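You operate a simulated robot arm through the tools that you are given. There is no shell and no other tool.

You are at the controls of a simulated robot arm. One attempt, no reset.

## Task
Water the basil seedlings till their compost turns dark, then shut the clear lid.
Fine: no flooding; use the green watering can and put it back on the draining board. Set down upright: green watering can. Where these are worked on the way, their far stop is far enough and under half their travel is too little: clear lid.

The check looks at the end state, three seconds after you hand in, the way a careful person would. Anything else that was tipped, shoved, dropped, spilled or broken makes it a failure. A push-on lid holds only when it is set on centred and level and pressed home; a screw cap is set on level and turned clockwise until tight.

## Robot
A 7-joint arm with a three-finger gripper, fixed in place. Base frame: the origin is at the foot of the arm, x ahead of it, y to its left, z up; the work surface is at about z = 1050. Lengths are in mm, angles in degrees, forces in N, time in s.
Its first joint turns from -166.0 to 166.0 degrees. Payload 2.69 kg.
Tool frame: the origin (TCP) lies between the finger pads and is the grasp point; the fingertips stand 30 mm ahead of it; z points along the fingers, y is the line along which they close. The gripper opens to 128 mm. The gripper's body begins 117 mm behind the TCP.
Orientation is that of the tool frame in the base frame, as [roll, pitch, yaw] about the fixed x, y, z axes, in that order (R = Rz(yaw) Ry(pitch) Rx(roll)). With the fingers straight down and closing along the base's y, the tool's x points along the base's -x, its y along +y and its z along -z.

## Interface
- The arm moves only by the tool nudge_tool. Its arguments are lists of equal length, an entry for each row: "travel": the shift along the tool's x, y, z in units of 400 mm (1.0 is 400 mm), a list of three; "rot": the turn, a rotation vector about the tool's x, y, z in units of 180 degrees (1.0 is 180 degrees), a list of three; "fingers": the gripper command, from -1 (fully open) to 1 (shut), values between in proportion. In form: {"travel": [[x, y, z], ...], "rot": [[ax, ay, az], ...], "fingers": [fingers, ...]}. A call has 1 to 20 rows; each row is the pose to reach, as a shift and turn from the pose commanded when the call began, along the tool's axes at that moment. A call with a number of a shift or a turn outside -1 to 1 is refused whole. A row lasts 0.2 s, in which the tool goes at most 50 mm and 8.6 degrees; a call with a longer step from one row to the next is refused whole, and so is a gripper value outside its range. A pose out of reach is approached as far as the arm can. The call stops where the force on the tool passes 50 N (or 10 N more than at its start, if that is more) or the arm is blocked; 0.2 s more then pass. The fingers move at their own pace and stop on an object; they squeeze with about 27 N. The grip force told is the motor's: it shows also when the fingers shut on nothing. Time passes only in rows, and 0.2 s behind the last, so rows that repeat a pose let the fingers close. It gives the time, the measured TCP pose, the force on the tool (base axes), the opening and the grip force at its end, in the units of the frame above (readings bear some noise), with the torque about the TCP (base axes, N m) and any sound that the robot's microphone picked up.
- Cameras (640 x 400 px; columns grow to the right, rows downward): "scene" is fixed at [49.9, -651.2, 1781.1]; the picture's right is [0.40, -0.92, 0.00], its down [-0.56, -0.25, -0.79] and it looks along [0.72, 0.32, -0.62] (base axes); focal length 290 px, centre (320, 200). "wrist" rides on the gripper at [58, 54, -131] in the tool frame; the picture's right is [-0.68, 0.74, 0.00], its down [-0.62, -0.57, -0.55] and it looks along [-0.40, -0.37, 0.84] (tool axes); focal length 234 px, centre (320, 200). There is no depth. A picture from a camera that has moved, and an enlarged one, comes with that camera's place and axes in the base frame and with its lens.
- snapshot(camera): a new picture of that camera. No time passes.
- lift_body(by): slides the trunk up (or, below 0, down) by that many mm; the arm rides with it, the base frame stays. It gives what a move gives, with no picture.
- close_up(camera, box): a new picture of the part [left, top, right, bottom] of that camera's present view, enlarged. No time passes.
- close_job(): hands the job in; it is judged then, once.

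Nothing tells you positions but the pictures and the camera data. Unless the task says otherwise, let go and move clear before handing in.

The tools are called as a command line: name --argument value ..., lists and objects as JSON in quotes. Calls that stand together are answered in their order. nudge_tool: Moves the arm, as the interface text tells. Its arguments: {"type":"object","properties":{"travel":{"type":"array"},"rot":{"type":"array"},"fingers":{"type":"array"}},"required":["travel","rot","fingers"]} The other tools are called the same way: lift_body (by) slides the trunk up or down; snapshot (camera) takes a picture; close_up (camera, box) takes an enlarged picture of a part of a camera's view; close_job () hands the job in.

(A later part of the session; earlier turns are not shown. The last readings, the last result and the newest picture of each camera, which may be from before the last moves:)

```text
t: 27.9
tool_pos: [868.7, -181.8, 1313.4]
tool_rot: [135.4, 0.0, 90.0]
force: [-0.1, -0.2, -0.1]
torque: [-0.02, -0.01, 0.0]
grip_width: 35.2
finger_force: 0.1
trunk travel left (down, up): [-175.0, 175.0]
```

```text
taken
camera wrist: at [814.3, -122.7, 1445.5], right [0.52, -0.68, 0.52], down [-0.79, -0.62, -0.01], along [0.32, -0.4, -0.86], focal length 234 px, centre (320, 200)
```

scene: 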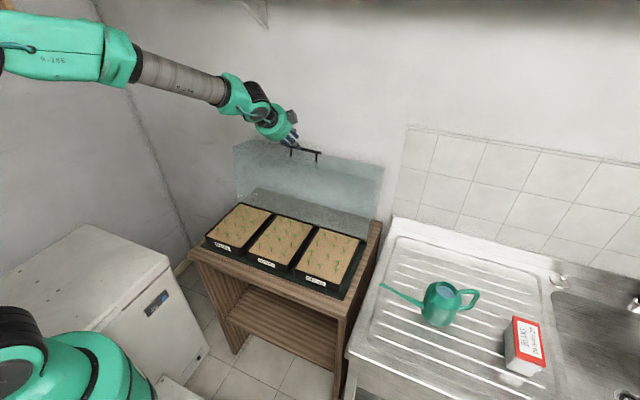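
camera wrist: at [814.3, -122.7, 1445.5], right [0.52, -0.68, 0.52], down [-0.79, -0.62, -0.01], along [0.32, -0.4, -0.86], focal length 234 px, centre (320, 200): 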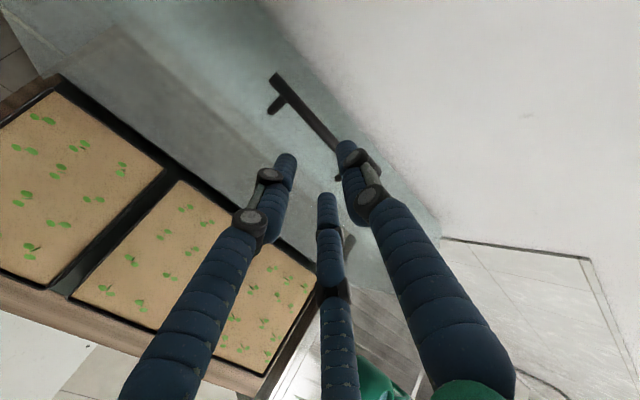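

The lid stays open by itself. Next I look at the basil tray and the can for precise positions.

close_up --camera "scene" --box '[190, 180, 370, 310]'

close_up --camera "scene" --box '[370, 260, 490, 340]'

```text
3.08 times, centred on (280, 245) of scene
camera zoom: at [49.9, -651.2, 1781.1], right [0.4, -0.92, 0.0], down [-0.56, -0.25, -0.79], along [0.72, 0.32, -0.62], focal length 894 px, centre (443, 62)
```

zoom: 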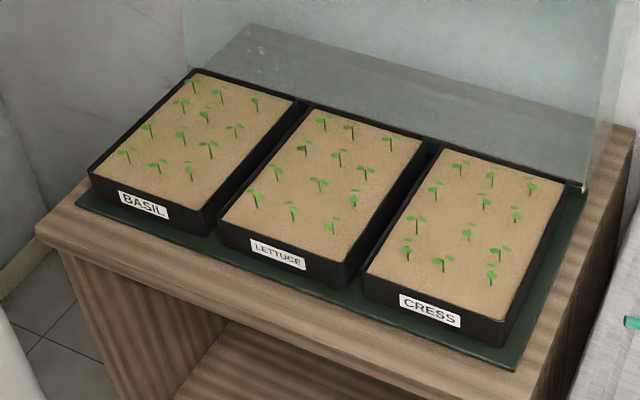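

```text
5.00 times, centred on (430, 300) of scene
camera zoom: at [49.9, -651.2, 1781.1], right [0.4, -0.92, 0.0], down [-0.56, -0.25, -0.79], along [0.72, 0.32, -0.62], focal length 1452 px, centre (-230, -300)
```

zoom: 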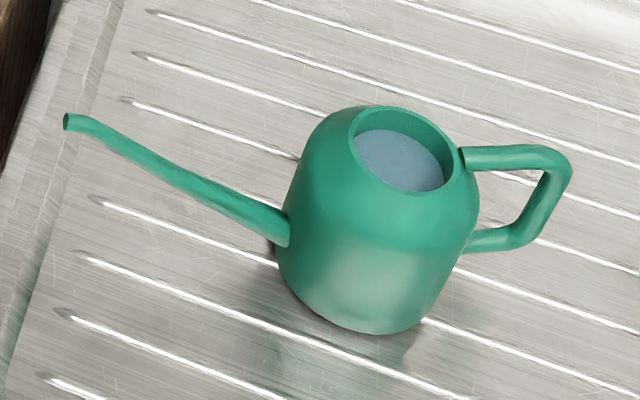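

The basil compost spans about x 609–835, y −85 to 91 at z≈965, and is dry and light. The can body is about 105–110 mm across, so I'll grip it across the spout axis with the tool tilted 30° outward for reach. I start swinging that way.

nudge_tool --travel '[[-0.06, -0.018, -0.04], [-0.13, -0.04, -0.08], [-0.21, -0.065, -0.11], [-0.29, -0.09, -0.14], [-0.37, -0.113, -0.165], [-0.45, -0.136, -0.19], [-0.525, -0.159, -0.215], [-0.5955, -0.1805, -0.239]]' --rot '[[0.0267, -0.0143, -0.0206], [0.0535, -0.0286, -0.0413], [0.0802, -0.0428, -0.0619], [0.107, -0.0571, -0.0825], [0.1337, -0.0714, -0.1031], [0.1604, -0.0857, -0.1238], [0.1872, -0.0999, -0.1444], [0.2139, -0.1142, -0.165]]' --fingers '[0, -0.5, -1, -1, -1, -1, -1, -1]'

snapshot --camera "scene"

```text
t: 29.7
tool_pos: [750.0, -421.7, 1332.0]
tool_rot: [-179.2, 29.9, 110.0]
force: [0.6, -0.1, -0.5]
torque: [-0.01, -0.02, 0.01]
grip_width: 127.9
finger_force: 0.1
trunk travel left (down, up): [-175.0, 175.0]
```

```text
taken
```

scene: 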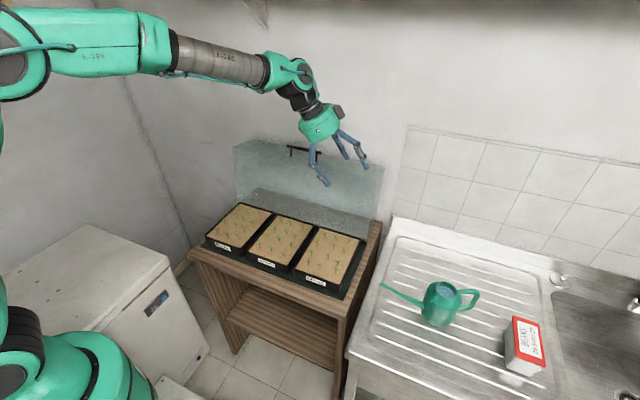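

Orientation is as planned. Now I move to a viewing spot about 300 mm back from the can along the approach axis.

nudge_tool --travel '[[-0.031, -0.068, 0.07], [-0.062, -0.137, 0.141], [-0.094, -0.205, 0.211], [-0.125, -0.274, 0.281], [-0.156, -0.342, 0.352], [-0.187, -0.411, 0.422], [-0.2185, -0.479, 0.4925]]' --rot '[[0, 0, 0], [0, 0, 0], [0, 0, 0], [0, 0, 0], [0, 0, 0], [0, 0, 0], [0, 0, 0]]' --fingers '[-1, -1, -1, -1, -1, -1, -1]'

snapshot --camera "wrist"

snapshot --camera "scene"

```text
t: 31.3
tool_pos: [627.1, -650.3, 1203.4]
tool_rot: [-179.4, 30.0, 109.9]
force: [0.5, -0.3, 0.1]
torque: [0.01, 0.03, 0.01]
grip_width: 127.8
finger_force: 0.0
trunk travel left (down, up): [-175.0, 175.0]
```

```text
taken
camera wrist: at [638.8, -523.0, 1289.5], right [0.89, -0.3, 0.33], down [-0.44, -0.43, 0.79], along [-0.1, -0.85, -0.52], focal length 234 px, centre (320, 200)
```

wrist: 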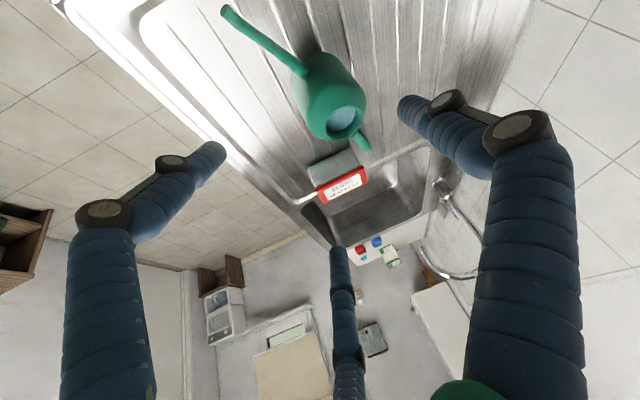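

```text
taken
```

scene: 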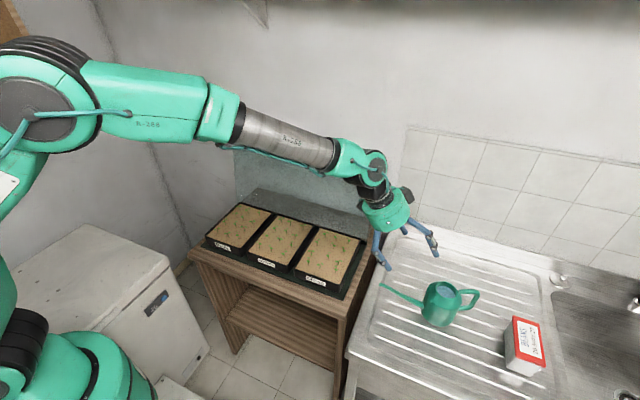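

close_up --camera "wrist" --box '[210, 0, 410, 125]'

close_up --camera "wrist" --box '[280, 40, 400, 215]'

```text
3.20 times, centred on (310, 62) of wrist
camera zoom: at [638.8, -523.0, 1289.5], right [0.89, -0.3, 0.33], down [-0.44, -0.43, 0.79], along [-0.1, -0.85, -0.52], focal length 749 px, centre (352, 640)
```

zoom: 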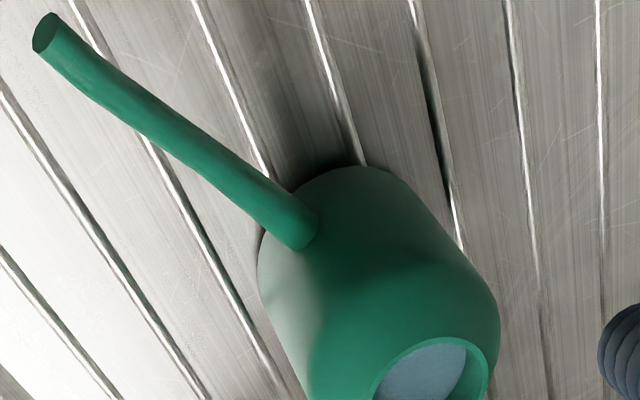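

```text
2.29 times, centred on (340, 128) of wrist
camera zoom: at [638.8, -523.0, 1289.5], right [0.89, -0.3, 0.33], down [-0.44, -0.43, 0.79], along [-0.1, -0.85, -0.52], focal length 535 px, centre (274, 366)
```

zoom: 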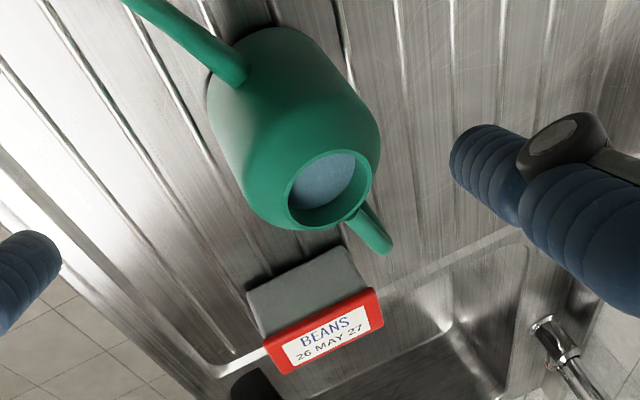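

With better triangulation, the can axis is at (686, −792), body radius about 51, base z≈901, rim z≈1013 and spout tip at (617, −600, 1026). I advance most of the way along the approach axis and recheck alignment.

nudge_tool --travel '[[-0.006, 0.004, 0.083], [-0.012, 0.008, 0.166], [-0.017, 0.013, 0.25], [-0.023, 0.017, 0.333], [-0.029, 0.021, 0.416]]' --rot '[[0, 0, 0], [0, 0, 0], [0, 0, 0], [0, 0, 0], [0, 0, 0]]' --fingers '[-1, -1, -1, -1, -1]'

snapshot --camera "wrist"

close_up --camera "scene" --box '[320, 130, 560, 350]'

```text
t: 32.5
tool_pos: [665.3, -736.5, 1065.0]
tool_rot: [-179.4, 29.8, 109.9]
force: [0.2, -0.5, 0.5]
torque: [0.0, 0.0, 0.03]
grip_width: 127.8
finger_force: 0.2
trunk travel left (down, up): [-175.0, 175.0]
```

```text
taken
camera wrist: at [676.7, -608.5, 1149.5], right [0.89, -0.3, 0.33], down [-0.44, -0.43, 0.79], along [-0.1, -0.85, -0.52], focal length 234 px, centre (320, 200)
```

wrist: 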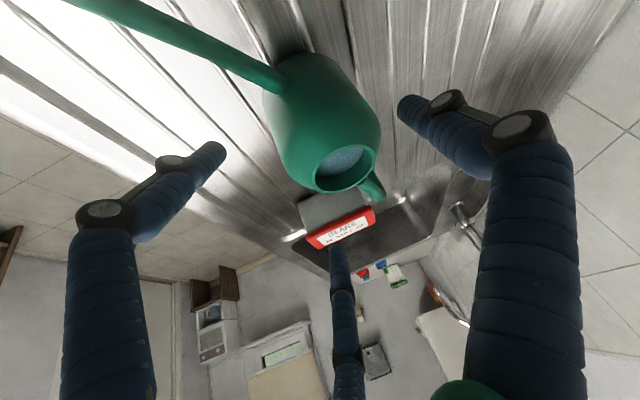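

```text
1.82 times, centred on (440, 240) of scene
camera zoom: at [49.9, -651.2, 1781.1], right [0.4, -0.92, 0.0], down [-0.56, -0.25, -0.79], along [0.72, 0.32, -0.62], focal length 528 px, centre (102, 127)
```

zoom: 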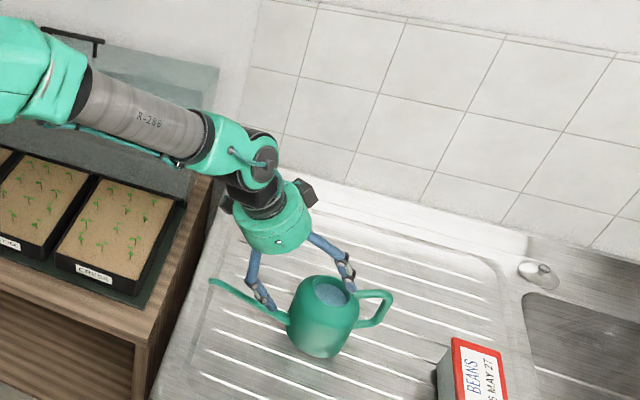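

close_up --camera "wrist" --box '[240, 30, 420, 210]'

```text
2.22 times, centred on (330, 120) of wrist
camera zoom: at [676.7, -608.5, 1149.5], right [0.89, -0.3, 0.33], down [-0.44, -0.43, 0.79], along [-0.1, -0.85, -0.52], focal length 520 px, centre (298, 378)
```

zoom: 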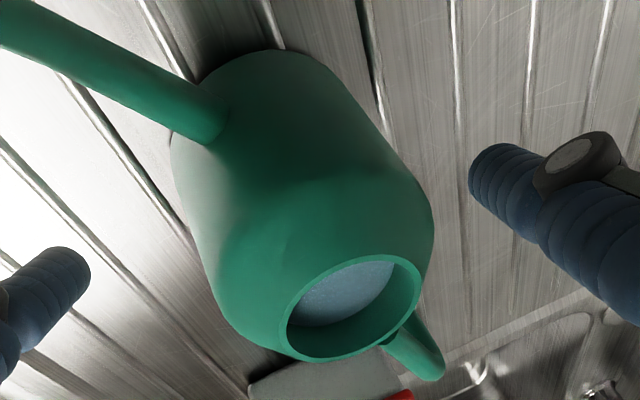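

Alignment is within 2 mm laterally. I advance the final 120 mm so the TCP sits on the can's axis at about 60 mm above its base.

nudge_tool --travel '[[0.001, 0.002, 0.06], [0.001, 0.003, 0.12], [0.002, 0.004, 0.17], [0.002, 0.0045, 0.22], [0.002, 0.0045, 0.26], [0.002, 0.0045, 0.299]]' --rot '[[0, 0, 0], [0, 0, 0], [0, 0, 0], [0, 0, 0], [0, 0, 0], [0, 0, 0]]' --fingers '[-1, -1, -1, -1, -1, -1]'

snapshot --camera "wrist"

close_up --camera "scene" --box '[340, 200, 520, 350]'

```text
t: 33.9
tool_pos: [685.6, -788.9, 960.5]
tool_rot: [-179.4, 30.0, 109.9]
force: [-0.3, 0.5, 0.6]
torque: [-0.03, 0.01, 0.03]
grip_width: 127.8
finger_force: 0.2
trunk travel left (down, up): [-175.0, 175.0]
```

```text
taken
camera wrist: at [697.5, -661.6, 1045.7], right [0.89, -0.3, 0.33], down [-0.44, -0.43, 0.79], along [-0.1, -0.85, -0.52], focal length 234 px, centre (320, 200)
```

wrist: 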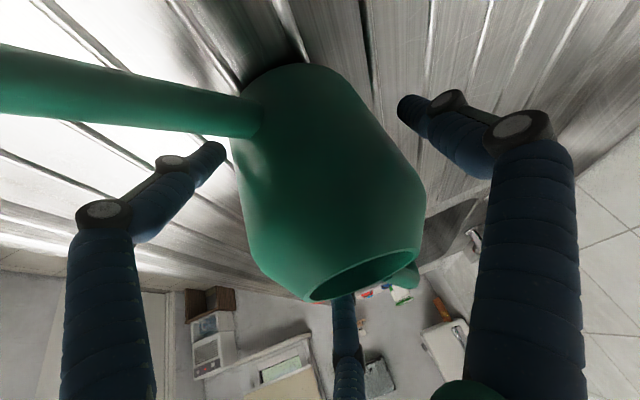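

```text
2.67 times, centred on (430, 275) of scene
camera zoom: at [49.9, -651.2, 1781.1], right [0.4, -0.92, 0.0], down [-0.56, -0.25, -0.79], along [0.72, 0.32, -0.62], focal length 774 px, centre (27, 0)
```

zoom: 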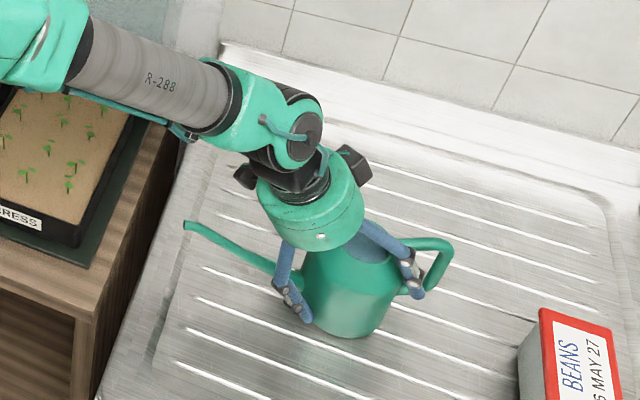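

The TCP is on the can axis with no contact. Closing the gripper on the body.

nudge_tool --travel '[[0, 0, 0], [0, 0, 0], [0, 0, 0], [0, 0, 0], [0, 0, 0]]' --rot '[[0, 0, 0], [0, 0, 0], [0, 0, 0], [0, 0, 0], [0, 0, 0]]' --fingers '[-0.8, -0.6, -0.3, 0.5, 1]'

snapshot --camera "wrist"

close_up --camera "scene" --box '[340, 200, 520, 350]'

```text
t: 35.1
tool_pos: [684.4, -789.9, 961.2]
tool_rot: [-179.3, 29.9, 109.9]
force: [-3.9, -5.1, 8.5]
torque: [0.43, 0.08, 0.09]
grip_width: 115.5
finger_force: 26.6
trunk travel left (down, up): [-175.0, 175.0]
```

```text
taken
camera wrist: at [697.3, -661.8, 1046.7], right [0.89, -0.3, 0.33], down [-0.44, -0.43, 0.79], along [-0.1, -0.85, -0.52], focal length 234 px, centre (320, 200)
```

wrist: 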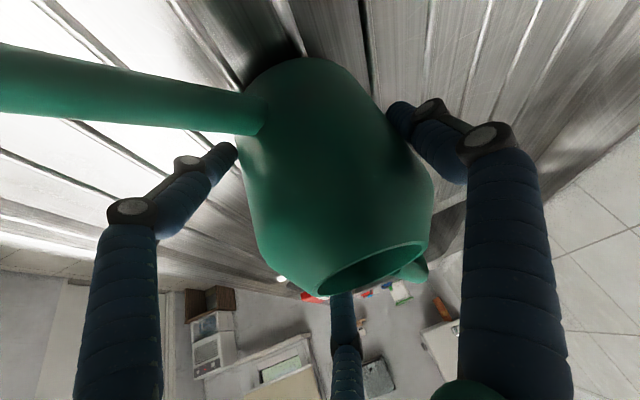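

```text
2.67 times, centred on (430, 275) of scene
camera zoom: at [49.9, -651.2, 1781.1], right [0.4, -0.92, 0.0], down [-0.56, -0.25, -0.79], along [0.72, 0.32, -0.62], focal length 774 px, centre (27, 0)
```

zoom: 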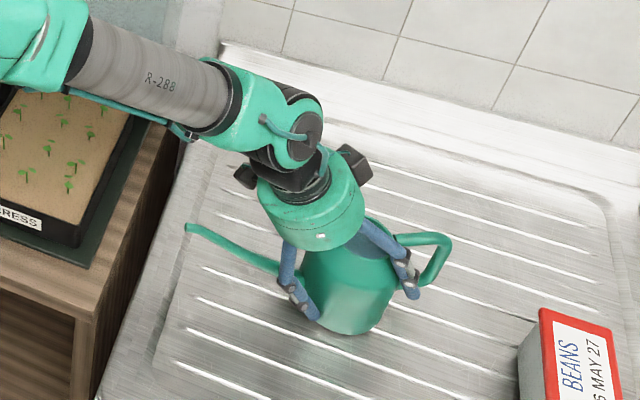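

The grip stopped at 115.5 mm with about 27 N. I need to check whether the can has tilted or shifted before lifting.

close_up --camera "scene" --box '[370, 260, 490, 340]'

close_up --camera "wrist" --box '[200, 40, 460, 300]'

```text
5.00 times, centred on (430, 300) of scene
camera zoom: at [49.9, -651.2, 1781.1], right [0.4, -0.92, 0.0], down [-0.56, -0.25, -0.79], along [0.72, 0.32, -0.62], focal length 1452 px, centre (-230, -300)
```

zoom: 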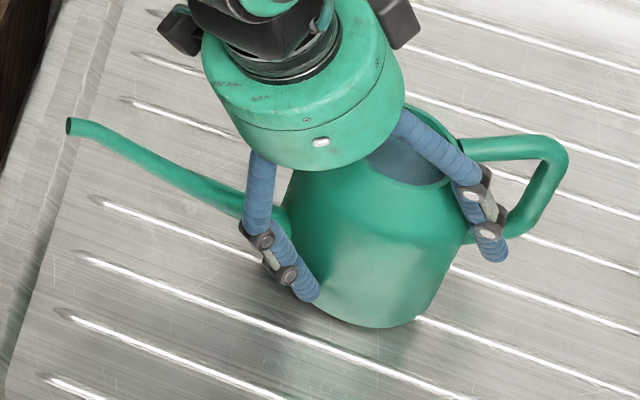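

```text
1.54 times, centred on (330, 170) of wrist
camera zoom: at [697.3, -661.8, 1046.7], right [0.89, -0.3, 0.33], down [-0.44, -0.43, 0.79], along [-0.1, -0.85, -0.52], focal length 360 px, centre (305, 246)
```

zoom: 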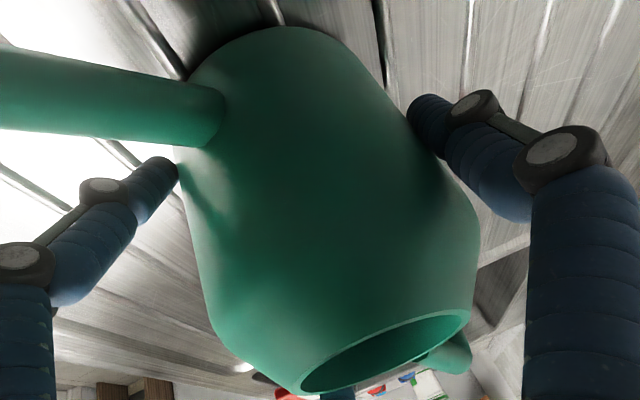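

The can moved only a few mm, but there's a 0.43 Nm torque that could tip it once it's lifted. I'll raise it just 4 mm, so any tilt is limited to a few degrees, and read the forces.

nudge_tool --travel '[[-0.0025, 0, -0.00433], [-0.005, 0, -0.00866], [-0.005, 0, -0.00866], [-0.005, 0, -0.00866]]' --rot '[[0, 0, 0], [0, 0, 0], [0, 0, 0], [0, 0, 0]]' --fingers '[1, 1, 1, 1]'

close_up --camera "scene" --box '[370, 260, 490, 340]'

close_up --camera "wrist" --box '[200, 40, 460, 300]'

```text
t: 36.1
tool_pos: [683.7, -788.8, 961.6]
tool_rot: [-179.3, 29.6, 110.1]
force: [-0.9, 1.9, 0.9]
torque: [0.27, -0.08, 0.05]
grip_width: 115.1
finger_force: 26.6
trunk travel left (down, up): [-175.0, 175.0]
```

```text
5.00 times, centred on (430, 300) of scene
camera zoom: at [49.9, -651.2, 1781.1], right [0.4, -0.92, 0.0], down [-0.56, -0.25, -0.79], along [0.72, 0.32, -0.62], focal length 1452 px, centre (-230, -300)
```

zoom: 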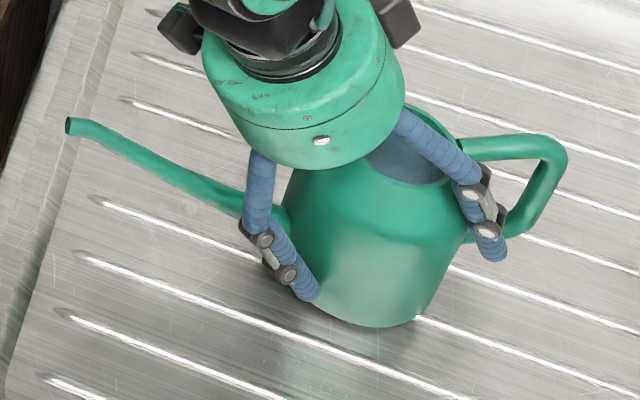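

```text
1.54 times, centred on (330, 170) of wrist
camera zoom: at [697.6, -661.6, 1047.3], right [0.89, -0.3, 0.33], down [-0.44, -0.43, 0.79], along [-0.1, -0.85, -0.52], focal length 360 px, centre (305, 246)
```

zoom: 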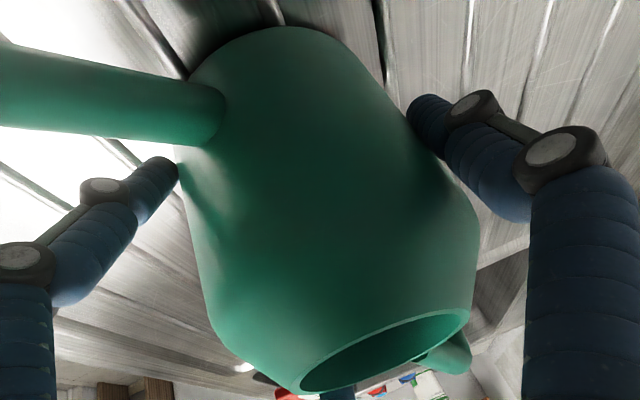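

The arm was only unloading; the can still rests on the board. I raise a few more mm to transfer its weight and watch torque and tilt.

nudge_tool --travel '[[-0.0025, 0, -0.00433], [-0.005, 0, -0.00866], [-0.0075, 0, -0.013], [-0.0075, 0, -0.013], [-0.0075, 0, -0.013]]' --rot '[[0, 0, 0], [0, 0, 0], [0, 0, 0], [0, 0, 0], [0, 0, 0]]' --fingers '[1, 1, 1, 1, 1]'

close_up --camera "scene" --box '[370, 260, 490, 340]'

close_up --camera "wrist" --box '[200, 40, 460, 300]'

```text
t: 37.3
tool_pos: [686.0, -789.4, 969.2]
tool_rot: [-179.4, 29.7, 109.9]
force: [0.0, 0.4, -9.3]
torque: [-0.01, 0.09, -0.02]
grip_width: 113.0
finger_force: 27.2
trunk travel left (down, up): [-175.0, 175.0]
```

```text
5.00 times, centred on (430, 300) of scene
camera zoom: at [49.9, -651.2, 1781.1], right [0.4, -0.92, 0.0], down [-0.56, -0.25, -0.79], along [0.72, 0.32, -0.62], focal length 1452 px, centre (-230, -300)
```

zoom: 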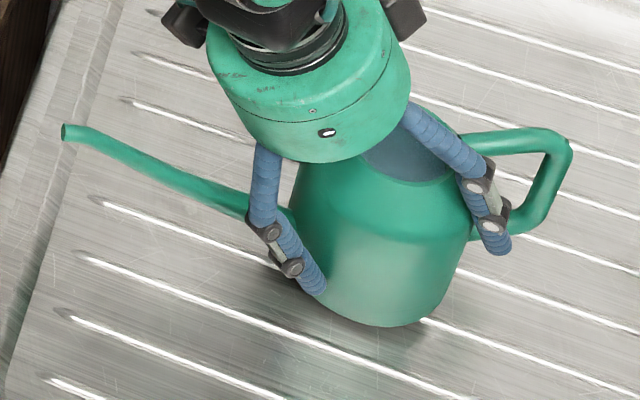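

```text
1.54 times, centred on (330, 170) of wrist
camera zoom: at [697.7, -662.9, 1054.5], right [0.89, -0.3, 0.33], down [-0.44, -0.43, 0.79], along [-0.1, -0.85, -0.52], focal length 360 px, centre (305, 246)
```

zoom: 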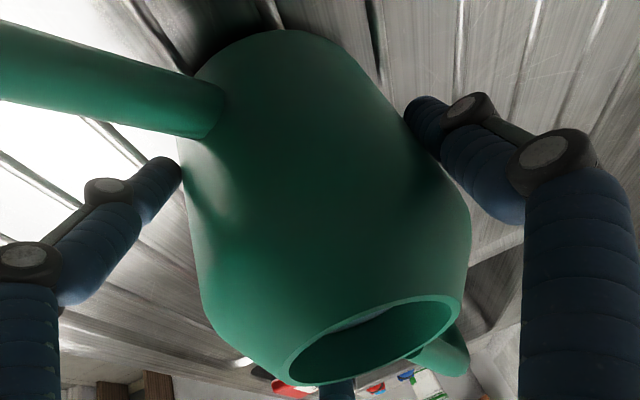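

The can is now carried (about 9.3 N, torque near zero) but has tilted a few degrees toward the spout. I'll hold still for a second to see whether it's stable or creeping.

nudge_tool --travel '[[0, 0, 0], [0, 0, 0], [0, 0, 0], [0, 0, 0], [0, 0, 0]]' --rot '[[0, 0, 0], [0, 0, 0], [0, 0, 0], [0, 0, 0], [0, 0, 0]]' --fingers '[1, 1, 1, 1, 1]'

close_up --camera "scene" --box '[370, 260, 490, 340]'

close_up --camera "wrist" --box '[200, 40, 460, 300]'

```text
t: 38.5
tool_pos: [686.3, -790.5, 969.7]
tool_rot: [-179.4, 29.8, 109.9]
force: [0.8, -0.5, -9.1]
torque: [-0.01, 0.07, -0.01]
grip_width: 112.5
finger_force: 27.0
trunk travel left (down, up): [-175.0, 175.0]
```

```text
5.00 times, centred on (430, 300) of scene
camera zoom: at [49.9, -651.2, 1781.1], right [0.4, -0.92, 0.0], down [-0.56, -0.25, -0.79], along [0.72, 0.32, -0.62], focal length 1452 px, centre (-230, -300)
```

zoom: 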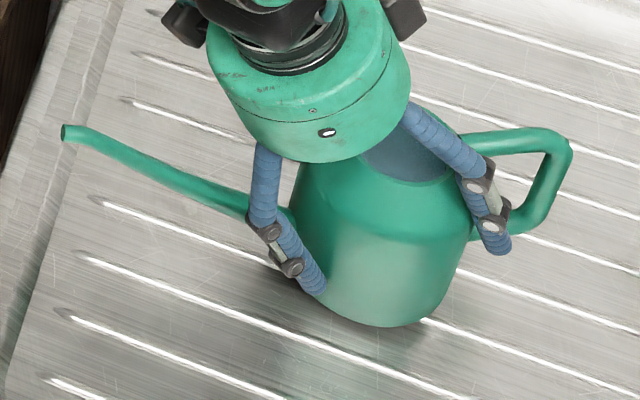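

```text
1.54 times, centred on (330, 170) of wrist
camera zoom: at [697.7, -662.9, 1054.6], right [0.89, -0.3, 0.33], down [-0.44, -0.43, 0.79], along [-0.1, -0.85, -0.52], focal length 360 px, centre (305, 246)
```

zoom: 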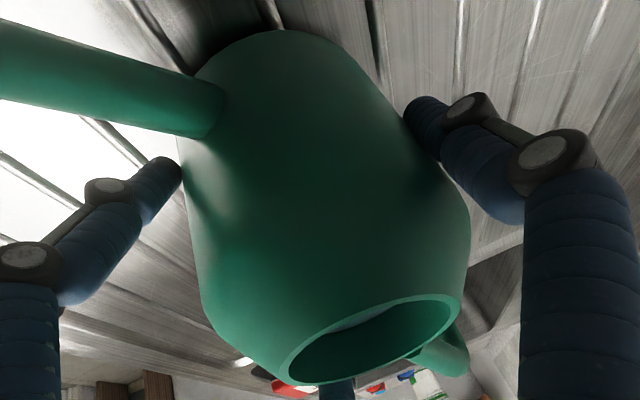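

The tilt is about 5° and may be creeping, because the 30° tilted grip tends to align with the can. I'll level the can by rotating the tool 5°, carry it a short way toward the base on the same draining board to (600, −715), and re-grasp there with the tool vertical.

nudge_tool --travel '[[-0.0075, 0, -0.013], [-0.015, 0, -0.026], [0.028, -0.028, -0.051], [0.071, -0.056, -0.075], [0.115, -0.084, -0.1], [0.158, -0.112, -0.124], [0.2015, -0.14, -0.149], [0.2015, -0.14, -0.149]]' --rot '[[0, 0.014, 0], [0, 0.028, 0], [0, 0.028, 0], [0, 0.028, 0], [0, 0.028, 0], [0, 0.028, 0], [0, 0.028, 0], [0, 0.028, 0]]' --fingers '[1, 1, 1, 1, 1, 1, 1, 1]'

close_up --camera "scene" --box '[340, 230, 490, 350]'

snapshot --camera "wrist"

```text
t: 40.3
tool_pos: [599.2, -714.4, 982.0]
tool_rot: [-179.5, 24.9, 109.8]
force: [0.0, -0.4, -9.5]
torque: [-0.02, 0.03, 0.0]
grip_width: 112.3
finger_force: 26.9
trunk travel left (down, up): [-175.0, 175.0]
```

```text
3.33 times, centred on (415, 290) of scene
camera zoom: at [49.9, -651.2, 1781.1], right [0.4, -0.92, 0.0], down [-0.56, -0.25, -0.79], along [0.72, 0.32, -0.62], focal length 968 px, centre (3, -100)
```

zoom: 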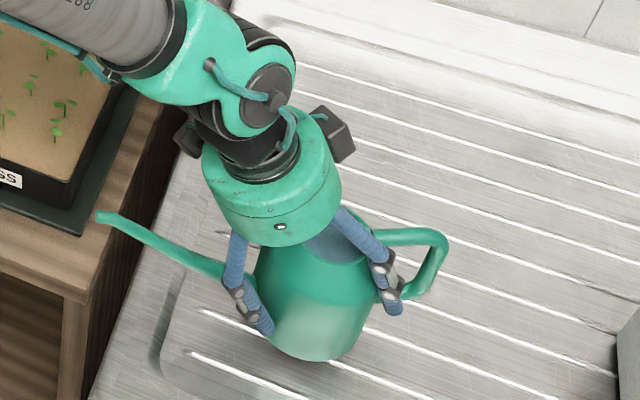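

```text
taken
camera wrist: at [614.5, -594.3, 1078.6], right [0.9, -0.33, 0.28], down [-0.42, -0.5, 0.76], along [-0.11, -0.8, -0.59], focal length 234 px, centre (320, 200)
```

wrist: 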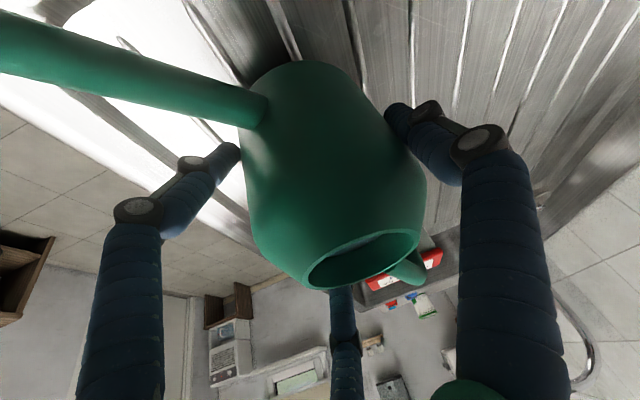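

The grip has settled (width steady at 112.3, torque near zero) and the can looks close to upright. I lower it gently onto the ribs here so I can re-grasp vertically.

nudge_tool --travel '[[0.0042, 0, 0.0091], [0.0084, 0, 0.0181], [0.0126, 0, 0.0272], [0.0168, 0, 0.0363], [0.021, 0, 0.0454], [0.021, 0, 0.0454]]' --rot '[[0, 0, 0], [0, 0, 0], [0, 0, 0], [0, 0, 0], [0, 0, 0], [0, 0, 0]]' --fingers '[1, 1, 1, 1, 1, 1]'

close_up --camera "scene" --box '[350, 250, 470, 350]'

```text
t: 41.7
tool_pos: [600.3, -715.6, 966.3]
tool_rot: [-179.5, 25.0, 109.8]
force: [-1.3, 1.2, 13.9]
torque: [0.78, -0.7, -0.01]
grip_width: 112.2
finger_force: 26.7
trunk travel left (down, up): [-175.0, 175.0]
```

```text
4.00 times, centred on (410, 300) of scene
camera zoom: at [49.9, -651.2, 1781.1], right [0.4, -0.92, 0.0], down [-0.56, -0.25, -0.79], along [0.72, 0.32, -0.62], focal length 1162 px, centre (-40, -200)
```

zoom: 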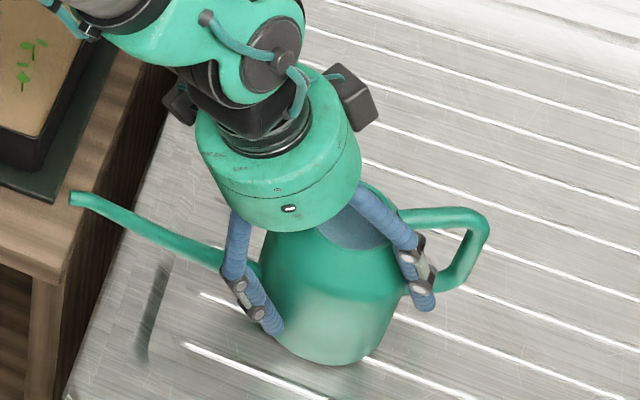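

The can is touching down on one edge (pressing slightly). I'll unload most of the force, then open slowly so it settles flat.

nudge_tool --travel '[[-0.002, 0, -0.0045], [-0.0037, 0, -0.008], [-0.0037, 0, -0.008]]' --rot '[[0, 0, 0], [0, 0, 0], [0, 0, 0]]' --fingers '[1, 1, 1]'

close_up --camera "wrist" --box '[200, 40, 460, 300]'

```text
t: 42.5
tool_pos: [598.8, -715.3, 966.9]
tool_rot: [-179.4, 24.9, 109.8]
force: [2.9, -5.6, 7.6]
torque: [0.21, -0.66, -0.28]
grip_width: 112.1
finger_force: 27.0
trunk travel left (down, up): [-175.0, 175.0]
```

```text
1.54 times, centred on (330, 170) of wrist
camera zoom: at [613.7, -594.4, 1061.6], right [0.9, -0.33, 0.28], down [-0.42, -0.5, 0.76], along [-0.11, -0.8, -0.59], focal length 360 px, centre (305, 246)
```

zoom: 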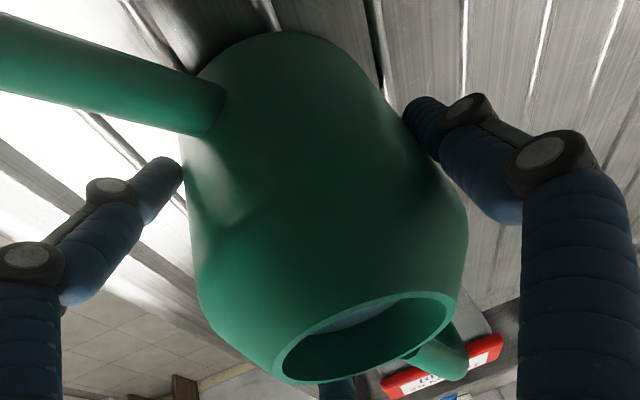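

nudge_tool --travel '[[-0.002, 0, -0.0045], [-0.003, 0, -0.0065], [-0.003, 0, -0.0065]]' --rot '[[0, 0, 0], [0, 0, 0], [0, 0, 0]]' --fingers '[1, 1, 1]'

```text
t: 43.3
tool_pos: [599.5, -713.8, 966.6]
tool_rot: [-179.3, 24.6, 109.8]
force: [-0.5, 1.1, -7.1]
torque: [0.18, -0.03, 0.06]
grip_width: 111.8
finger_force: 26.9
trunk travel left (down, up): [-175.0, 175.0]
```

The can is just grazing the board with nearly all weight still on the arm. I'll lower about 1.5 mm and open gradually.

nudge_tool --travel '[[0.001, 0, 0.002], [0.0016, 0, 0.0034], [0.0016, 0, 0.0034], [0.0016, 0, 0.0034], [0.0016, 0, 0.0034], [0.0016, 0, 0.0034], [0.0016, 0, 0.0034]]' --rot '[[0, 0, 0], [0, 0, 0], [0, 0, 0], [0, 0, 0], [0, 0, 0], [0, 0, 0], [0, 0, 0]]' --fingers '[1, 1, -0.7, -0.76, -0.82, -0.9, -1]'

close_up --camera "scene" --box '[350, 250, 470, 350]'

snapshot --camera "wrist"

```text
t: 44.9
tool_pos: [600.0, -714.7, 967.5]
tool_rot: [-179.5, 24.8, 109.8]
force: [0.3, -0.6, -0.1]
torque: [-0.01, -0.01, 0.01]
grip_width: 128.2
finger_force: 0.0
trunk travel left (down, up): [-175.0, 175.0]
```

```text
4.00 times, centred on (410, 300) of scene
camera zoom: at [49.9, -651.2, 1781.1], right [0.4, -0.92, 0.0], down [-0.56, -0.25, -0.79], along [0.72, 0.32, -0.62], focal length 1162 px, centre (-40, -200)
```

zoom: 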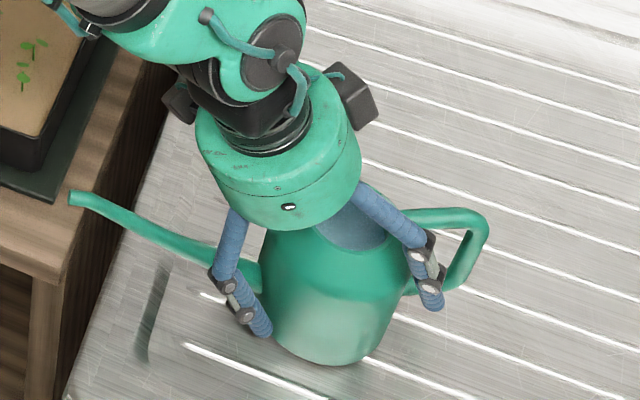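

```text
taken
camera wrist: at [614.0, -594.8, 1062.8], right [0.9, -0.33, 0.28], down [-0.42, -0.5, 0.76], along [-0.11, -0.8, -0.59], focal length 234 px, centre (320, 200)
```

wrist: 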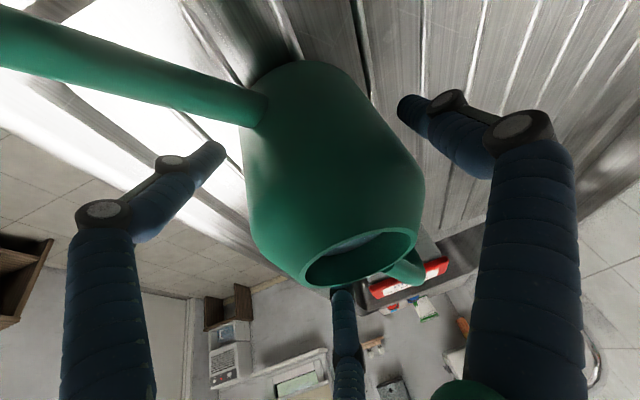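

The can is released and standing. I back out along the tool axis, turn the tool vertical and measure the can again from above.

nudge_tool --travel '[[0, 0, -0.08], [0, 0, -0.18], [0, 0, -0.28], [0, 0, -0.38], [0, 0, -0.45], [0, 0, -0.45], [0, 0, -0.45], [0, 0, -0.45]]' --rot '[[0, 0, 0], [0, 0, 0], [0, 0, 0], [0, 0.02, 0], [0, 0.05, 0], [0, 0.08, 0], [0, 0.11, 0], [0, 0.1378, 0]]' --fingers '[-1, -1, -1, -1, -1, -1, -1, -1]'

snapshot --camera "wrist"

close_up --camera "scene" --box '[340, 250, 490, 350]'

```text
t: 46.7
tool_pos: [574.9, -642.7, 1130.7]
tool_rot: [-179.4, -0.2, 109.8]
force: [-0.8, 0.5, 0.3]
torque: [0.01, -0.01, 0.02]
grip_width: 128.1
finger_force: 0.3
trunk travel left (down, up): [-175.0, 175.0]
```

```text
taken
camera wrist: at [606.8, -569.5, 1262.5], right [0.92, -0.39, -0.01], down [-0.32, -0.77, 0.55], along [-0.22, -0.51, -0.83], focal length 234 px, centre (320, 200)
```

wrist: 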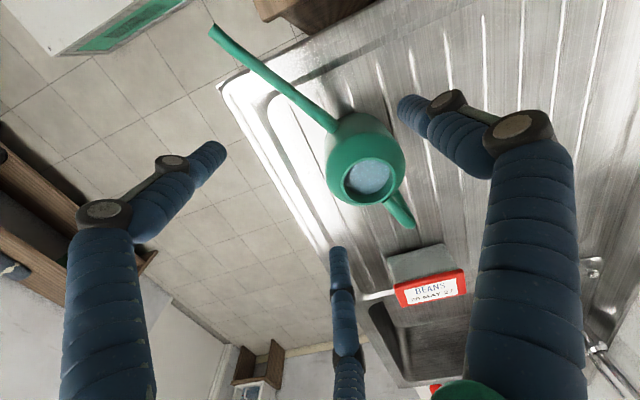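

```text
4.00 times, centred on (415, 300) of scene
camera zoom: at [49.9, -651.2, 1781.1], right [0.4, -0.92, 0.0], down [-0.56, -0.25, -0.79], along [0.72, 0.32, -0.62], focal length 1162 px, centre (-60, -200)
```

zoom: 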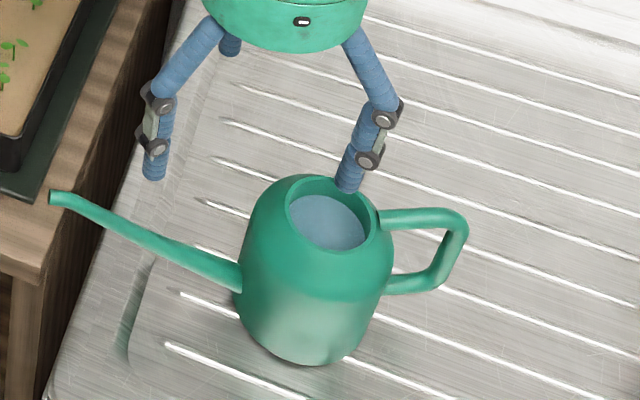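

close_up --camera "wrist" --box '[290, 80, 450, 240]'

close_up --camera "wrist" --box '[190, 10, 350, 140]'

```text
2.50 times, centred on (370, 160) of wrist
camera zoom: at [606.8, -569.5, 1262.5], right [0.92, -0.39, -0.01], down [-0.32, -0.77, 0.55], along [-0.22, -0.51, -0.83], focal length 585 px, centre (195, 300)
```

zoom: 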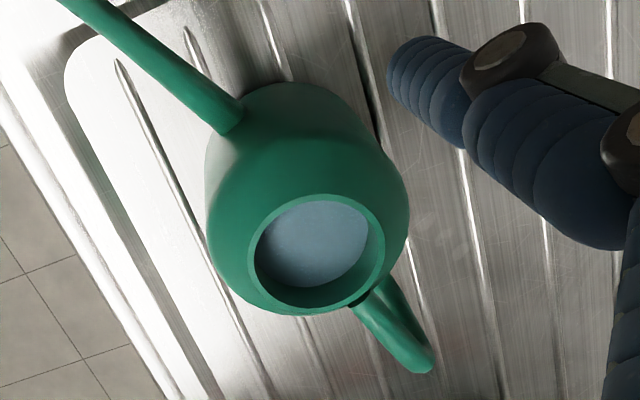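

```text
3.08 times, centred on (270, 75) of wrist
camera zoom: at [606.8, -569.5, 1262.5], right [0.92, -0.39, -0.01], down [-0.32, -0.77, 0.55], along [-0.22, -0.51, -0.83], focal length 720 px, centre (474, 585)
```

zoom: 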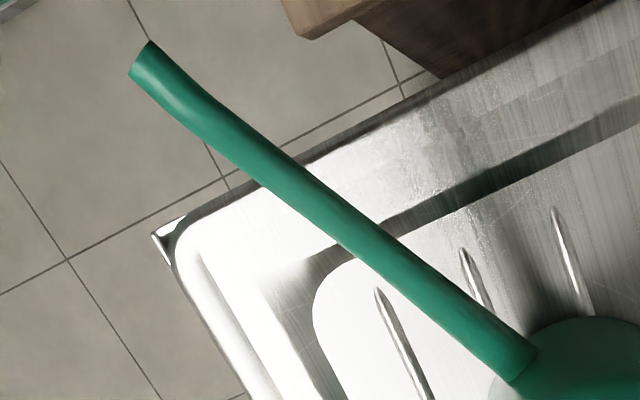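

The can stands at about (605, −719) with the spout at azimuth ~111°. I centre the vertical tool above it.

nudge_tool --travel '[[-0.07, 0.002, 0.018], [-0.14, 0.004, 0.035], [-0.205, 0.006, 0.052], [-0.205, 0.006, 0.052]]' --rot '[[-0.001, 0, -0.002], [-0.002, -0.0005, -0.004], [-0.0033, -0.0011, -0.0067], [-0.0033, -0.0011, -0.0067]]' --fingers '[-1, -1, -1, -1]'

snapshot --camera "wrist"

close_up --camera "scene" --box '[340, 200, 490, 350]'

```text
t: 47.7
tool_pos: [604.4, -719.4, 1109.2]
tool_rot: [-180.0, 0.2, 110.8]
force: [-1.3, -0.4, -0.5]
torque: [-0.01, -0.01, 0.01]
grip_width: 127.9
finger_force: 0.0
trunk travel left (down, up): [-175.0, 175.0]
```

```text
taken
camera wrist: at [633.6, -646.3, 1241.0], right [0.93, -0.37, 0.0], down [-0.31, -0.78, 0.55], along [-0.2, -0.51, -0.84], focal length 234 px, centre (320, 200)
```

wrist: 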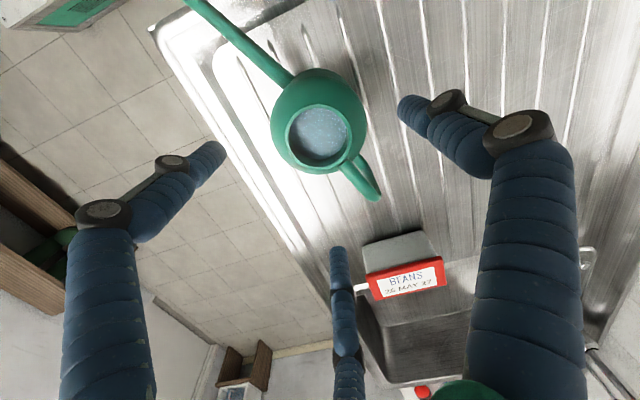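

```text
2.67 times, centred on (415, 275) of scene
camera zoom: at [49.9, -651.2, 1781.1], right [0.4, -0.92, 0.0], down [-0.56, -0.25, -0.79], along [0.72, 0.32, -0.62], focal length 774 px, centre (67, 0)
```

zoom: 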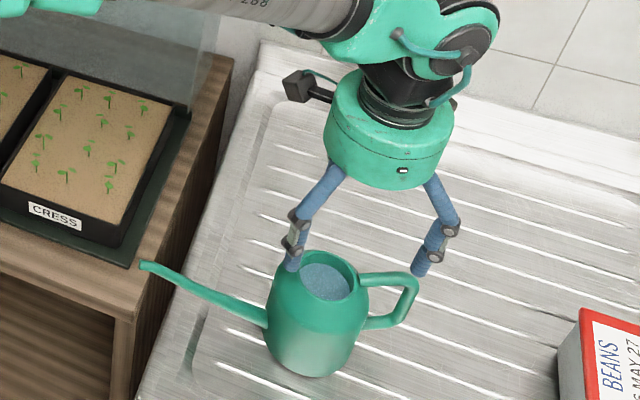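

Centred over the rim. Descending along the can's sides to grip at about z 968.

nudge_tool --travel '[[0, 0, 0.07], [0, 0, 0.14], [0, 0, 0.2], [0, 0, 0.25], [0, 0, 0.3], [0, 0, 0.3525], [0, 0, 0.3525]]' --rot '[[0, 0, 0], [0, 0, 0], [0, 0, 0], [0, 0, 0], [0, 0, 0], [0, 0, 0], [0, 0, 0]]' --fingers '[-1, -1, -1, -1, -1, -1, -1]'

close_up --camera "scene" --box '[340, 230, 490, 350]'

snapshot --camera "wrist"

```text
t: 49.3
tool_pos: [606.1, -720.5, 967.3]
tool_rot: [179.9, 0.2, 110.9]
force: [0.7, 0.1, -0.9]
torque: [0.03, 0.02, 0.02]
grip_width: 128.1
finger_force: 0.2
trunk travel left (down, up): [-175.0, 175.0]
```

```text
3.33 times, centred on (415, 290) of scene
camera zoom: at [49.9, -651.2, 1781.1], right [0.4, -0.92, 0.0], down [-0.56, -0.25, -0.79], along [0.72, 0.32, -0.62], focal length 968 px, centre (3, -100)
```

zoom: 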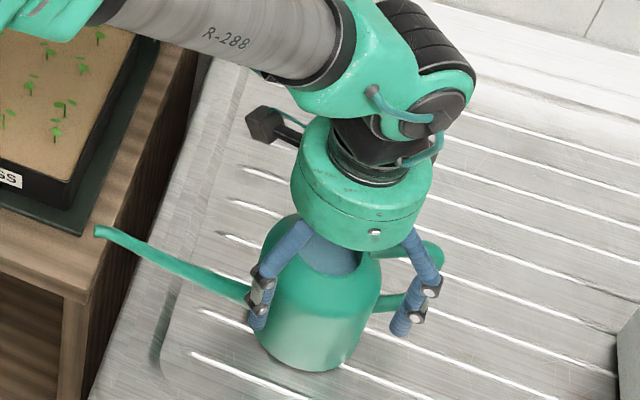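

```text
taken
camera wrist: at [634.4, -646.5, 1100.1], right [0.93, -0.37, 0.0], down [-0.31, -0.78, 0.55], along [-0.2, -0.51, -0.84], focal length 234 px, centre (320, 200)
```

wrist: 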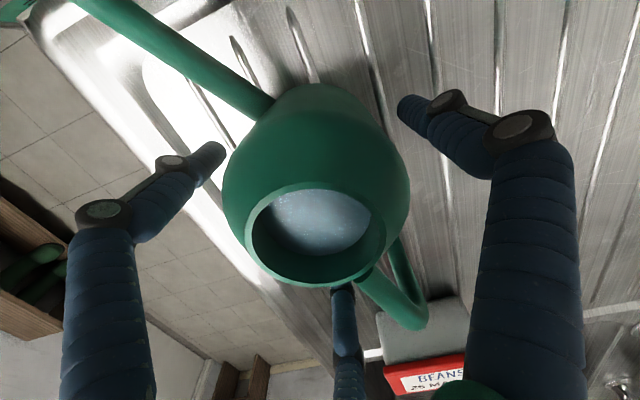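

Clean descent without contact. Closing on the body gradually.

nudge_tool --travel '[[0, 0, 0], [0, 0, 0], [0, 0, 0], [0, 0, 0], [0, 0, 0], [0, 0, 0]]' --rot '[[0, 0, 0], [0, 0, 0], [0, 0, 0], [0, 0, 0], [0, 0, 0], [0, 0, 0]]' --fingers '[-0.9, -0.8, -0.7, -0.5, 1, 1]'

close_up --camera "scene" --box '[340, 230, 490, 350]'

```text
t: 50.7
tool_pos: [605.2, -719.6, 969.7]
tool_rot: [180.0, 0.3, 110.8]
force: [2.0, 2.5, 3.9]
torque: [0.24, 0.0, -0.04]
grip_width: 101.8
finger_force: 26.7
trunk travel left (down, up): [-175.0, 175.0]
```

```text
3.33 times, centred on (415, 290) of scene
camera zoom: at [49.9, -651.2, 1781.1], right [0.4, -0.92, 0.0], down [-0.56, -0.25, -0.79], along [0.72, 0.32, -0.62], focal length 968 px, centre (3, -100)
```

zoom: 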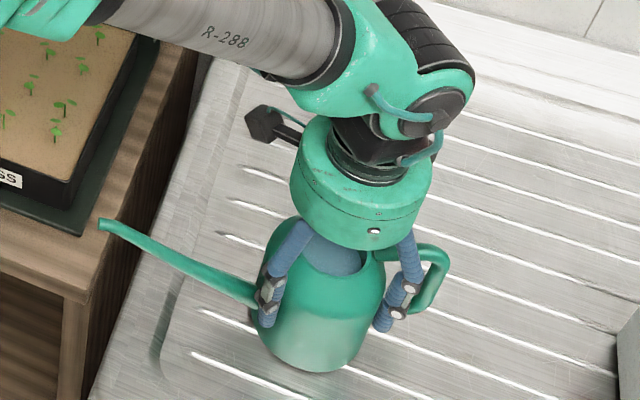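

The width is now 101.8 mm, matching the can's true diameter, so the grip is aligned with its axis. I lift 12 mm and verify it hangs level.

nudge_tool --travel '[[0, 0, -0.01], [0, 0, -0.02], [0, 0, -0.03], [0, 0, -0.03], [0, 0, -0.03]]' --rot '[[0, 0, 0], [0, 0, 0], [0, 0, 0], [0, 0, 0], [0, 0, 0]]' --fingers '[1, 1, 1, 1, 1]'

close_up --camera "scene" --box '[340, 230, 490, 350]'

snapshot --camera "wrist"

```text
t: 51.9
tool_pos: [607.0, -722.1, 979.6]
tool_rot: [180.0, 0.1, 110.9]
force: [0.5, 0.7, -9.3]
torque: [0.02, -0.04, -0.01]
grip_width: 101.5
finger_force: 26.4
trunk travel left (down, up): [-175.0, 175.0]
```

```text
3.33 times, centred on (415, 290) of scene
camera zoom: at [49.9, -651.2, 1781.1], right [0.4, -0.92, 0.0], down [-0.56, -0.25, -0.79], along [0.72, 0.32, -0.62], focal length 968 px, centre (3, -100)
```

zoom: 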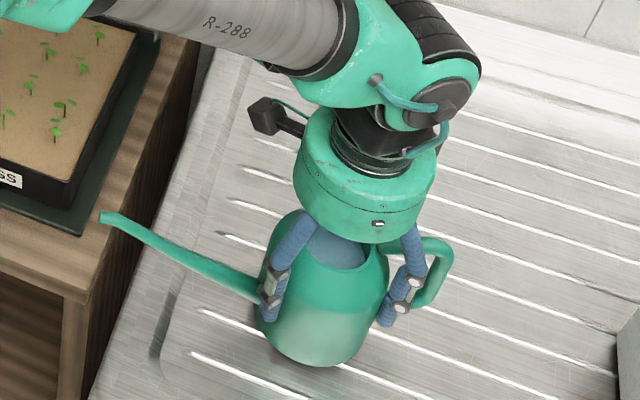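

```text
taken
camera wrist: at [634.2, -646.6, 1111.6], right [0.93, -0.37, 0.0], down [-0.31, -0.78, 0.55], along [-0.2, -0.51, -0.84], focal length 234 px, centre (320, 200)
```

wrist: 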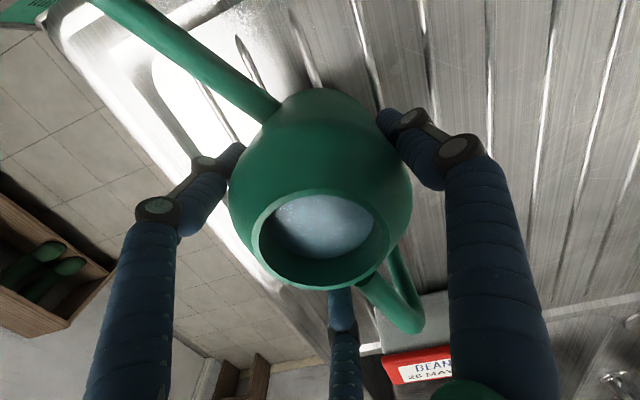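

The can is held level (9.3 N, near-zero torque). I lift it well clear before carrying it over to the trays.

nudge_tool --travel '[[0, 0, -0.05], [0, 0, -0.12], [0, 0, -0.19], [0, 0, -0.26], [0, 0, -0.33], [0, 0, -0.38], [0, 0, -0.38]]' --rot '[[0, 0, 0], [0, 0, 0], [0, 0, 0], [0, 0, 0], [0, 0, 0], [0, 0, 0], [0, 0, 0]]' --fingers '[1, 1, 1, 1, 1, 1, 1]'

snapshot --camera "scene"

snapshot --camera "wrist"

```text
t: 53.5
tool_pos: [605.3, -719.6, 1131.0]
tool_rot: [179.9, 0.1, 110.7]
force: [0.8, -0.6, -8.7]
torque: [-0.02, 0.01, -0.01]
grip_width: 101.7
finger_force: 27.2
trunk travel left (down, up): [-175.0, 175.0]
```

```text
taken
```

scene: 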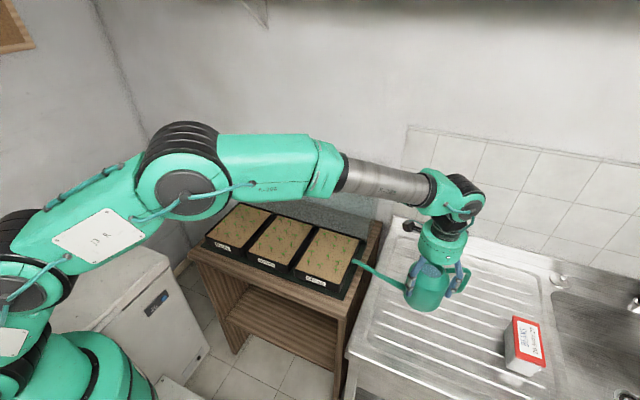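

```text
taken
camera wrist: at [633.6, -645.2, 1262.8], right [0.93, -0.37, 0.0], down [-0.31, -0.78, 0.55], along [-0.2, -0.51, -0.84], focal length 234 px, centre (320, 200)
```

wrist: 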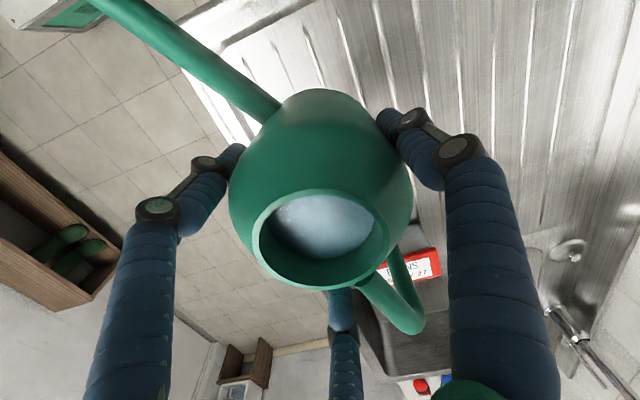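

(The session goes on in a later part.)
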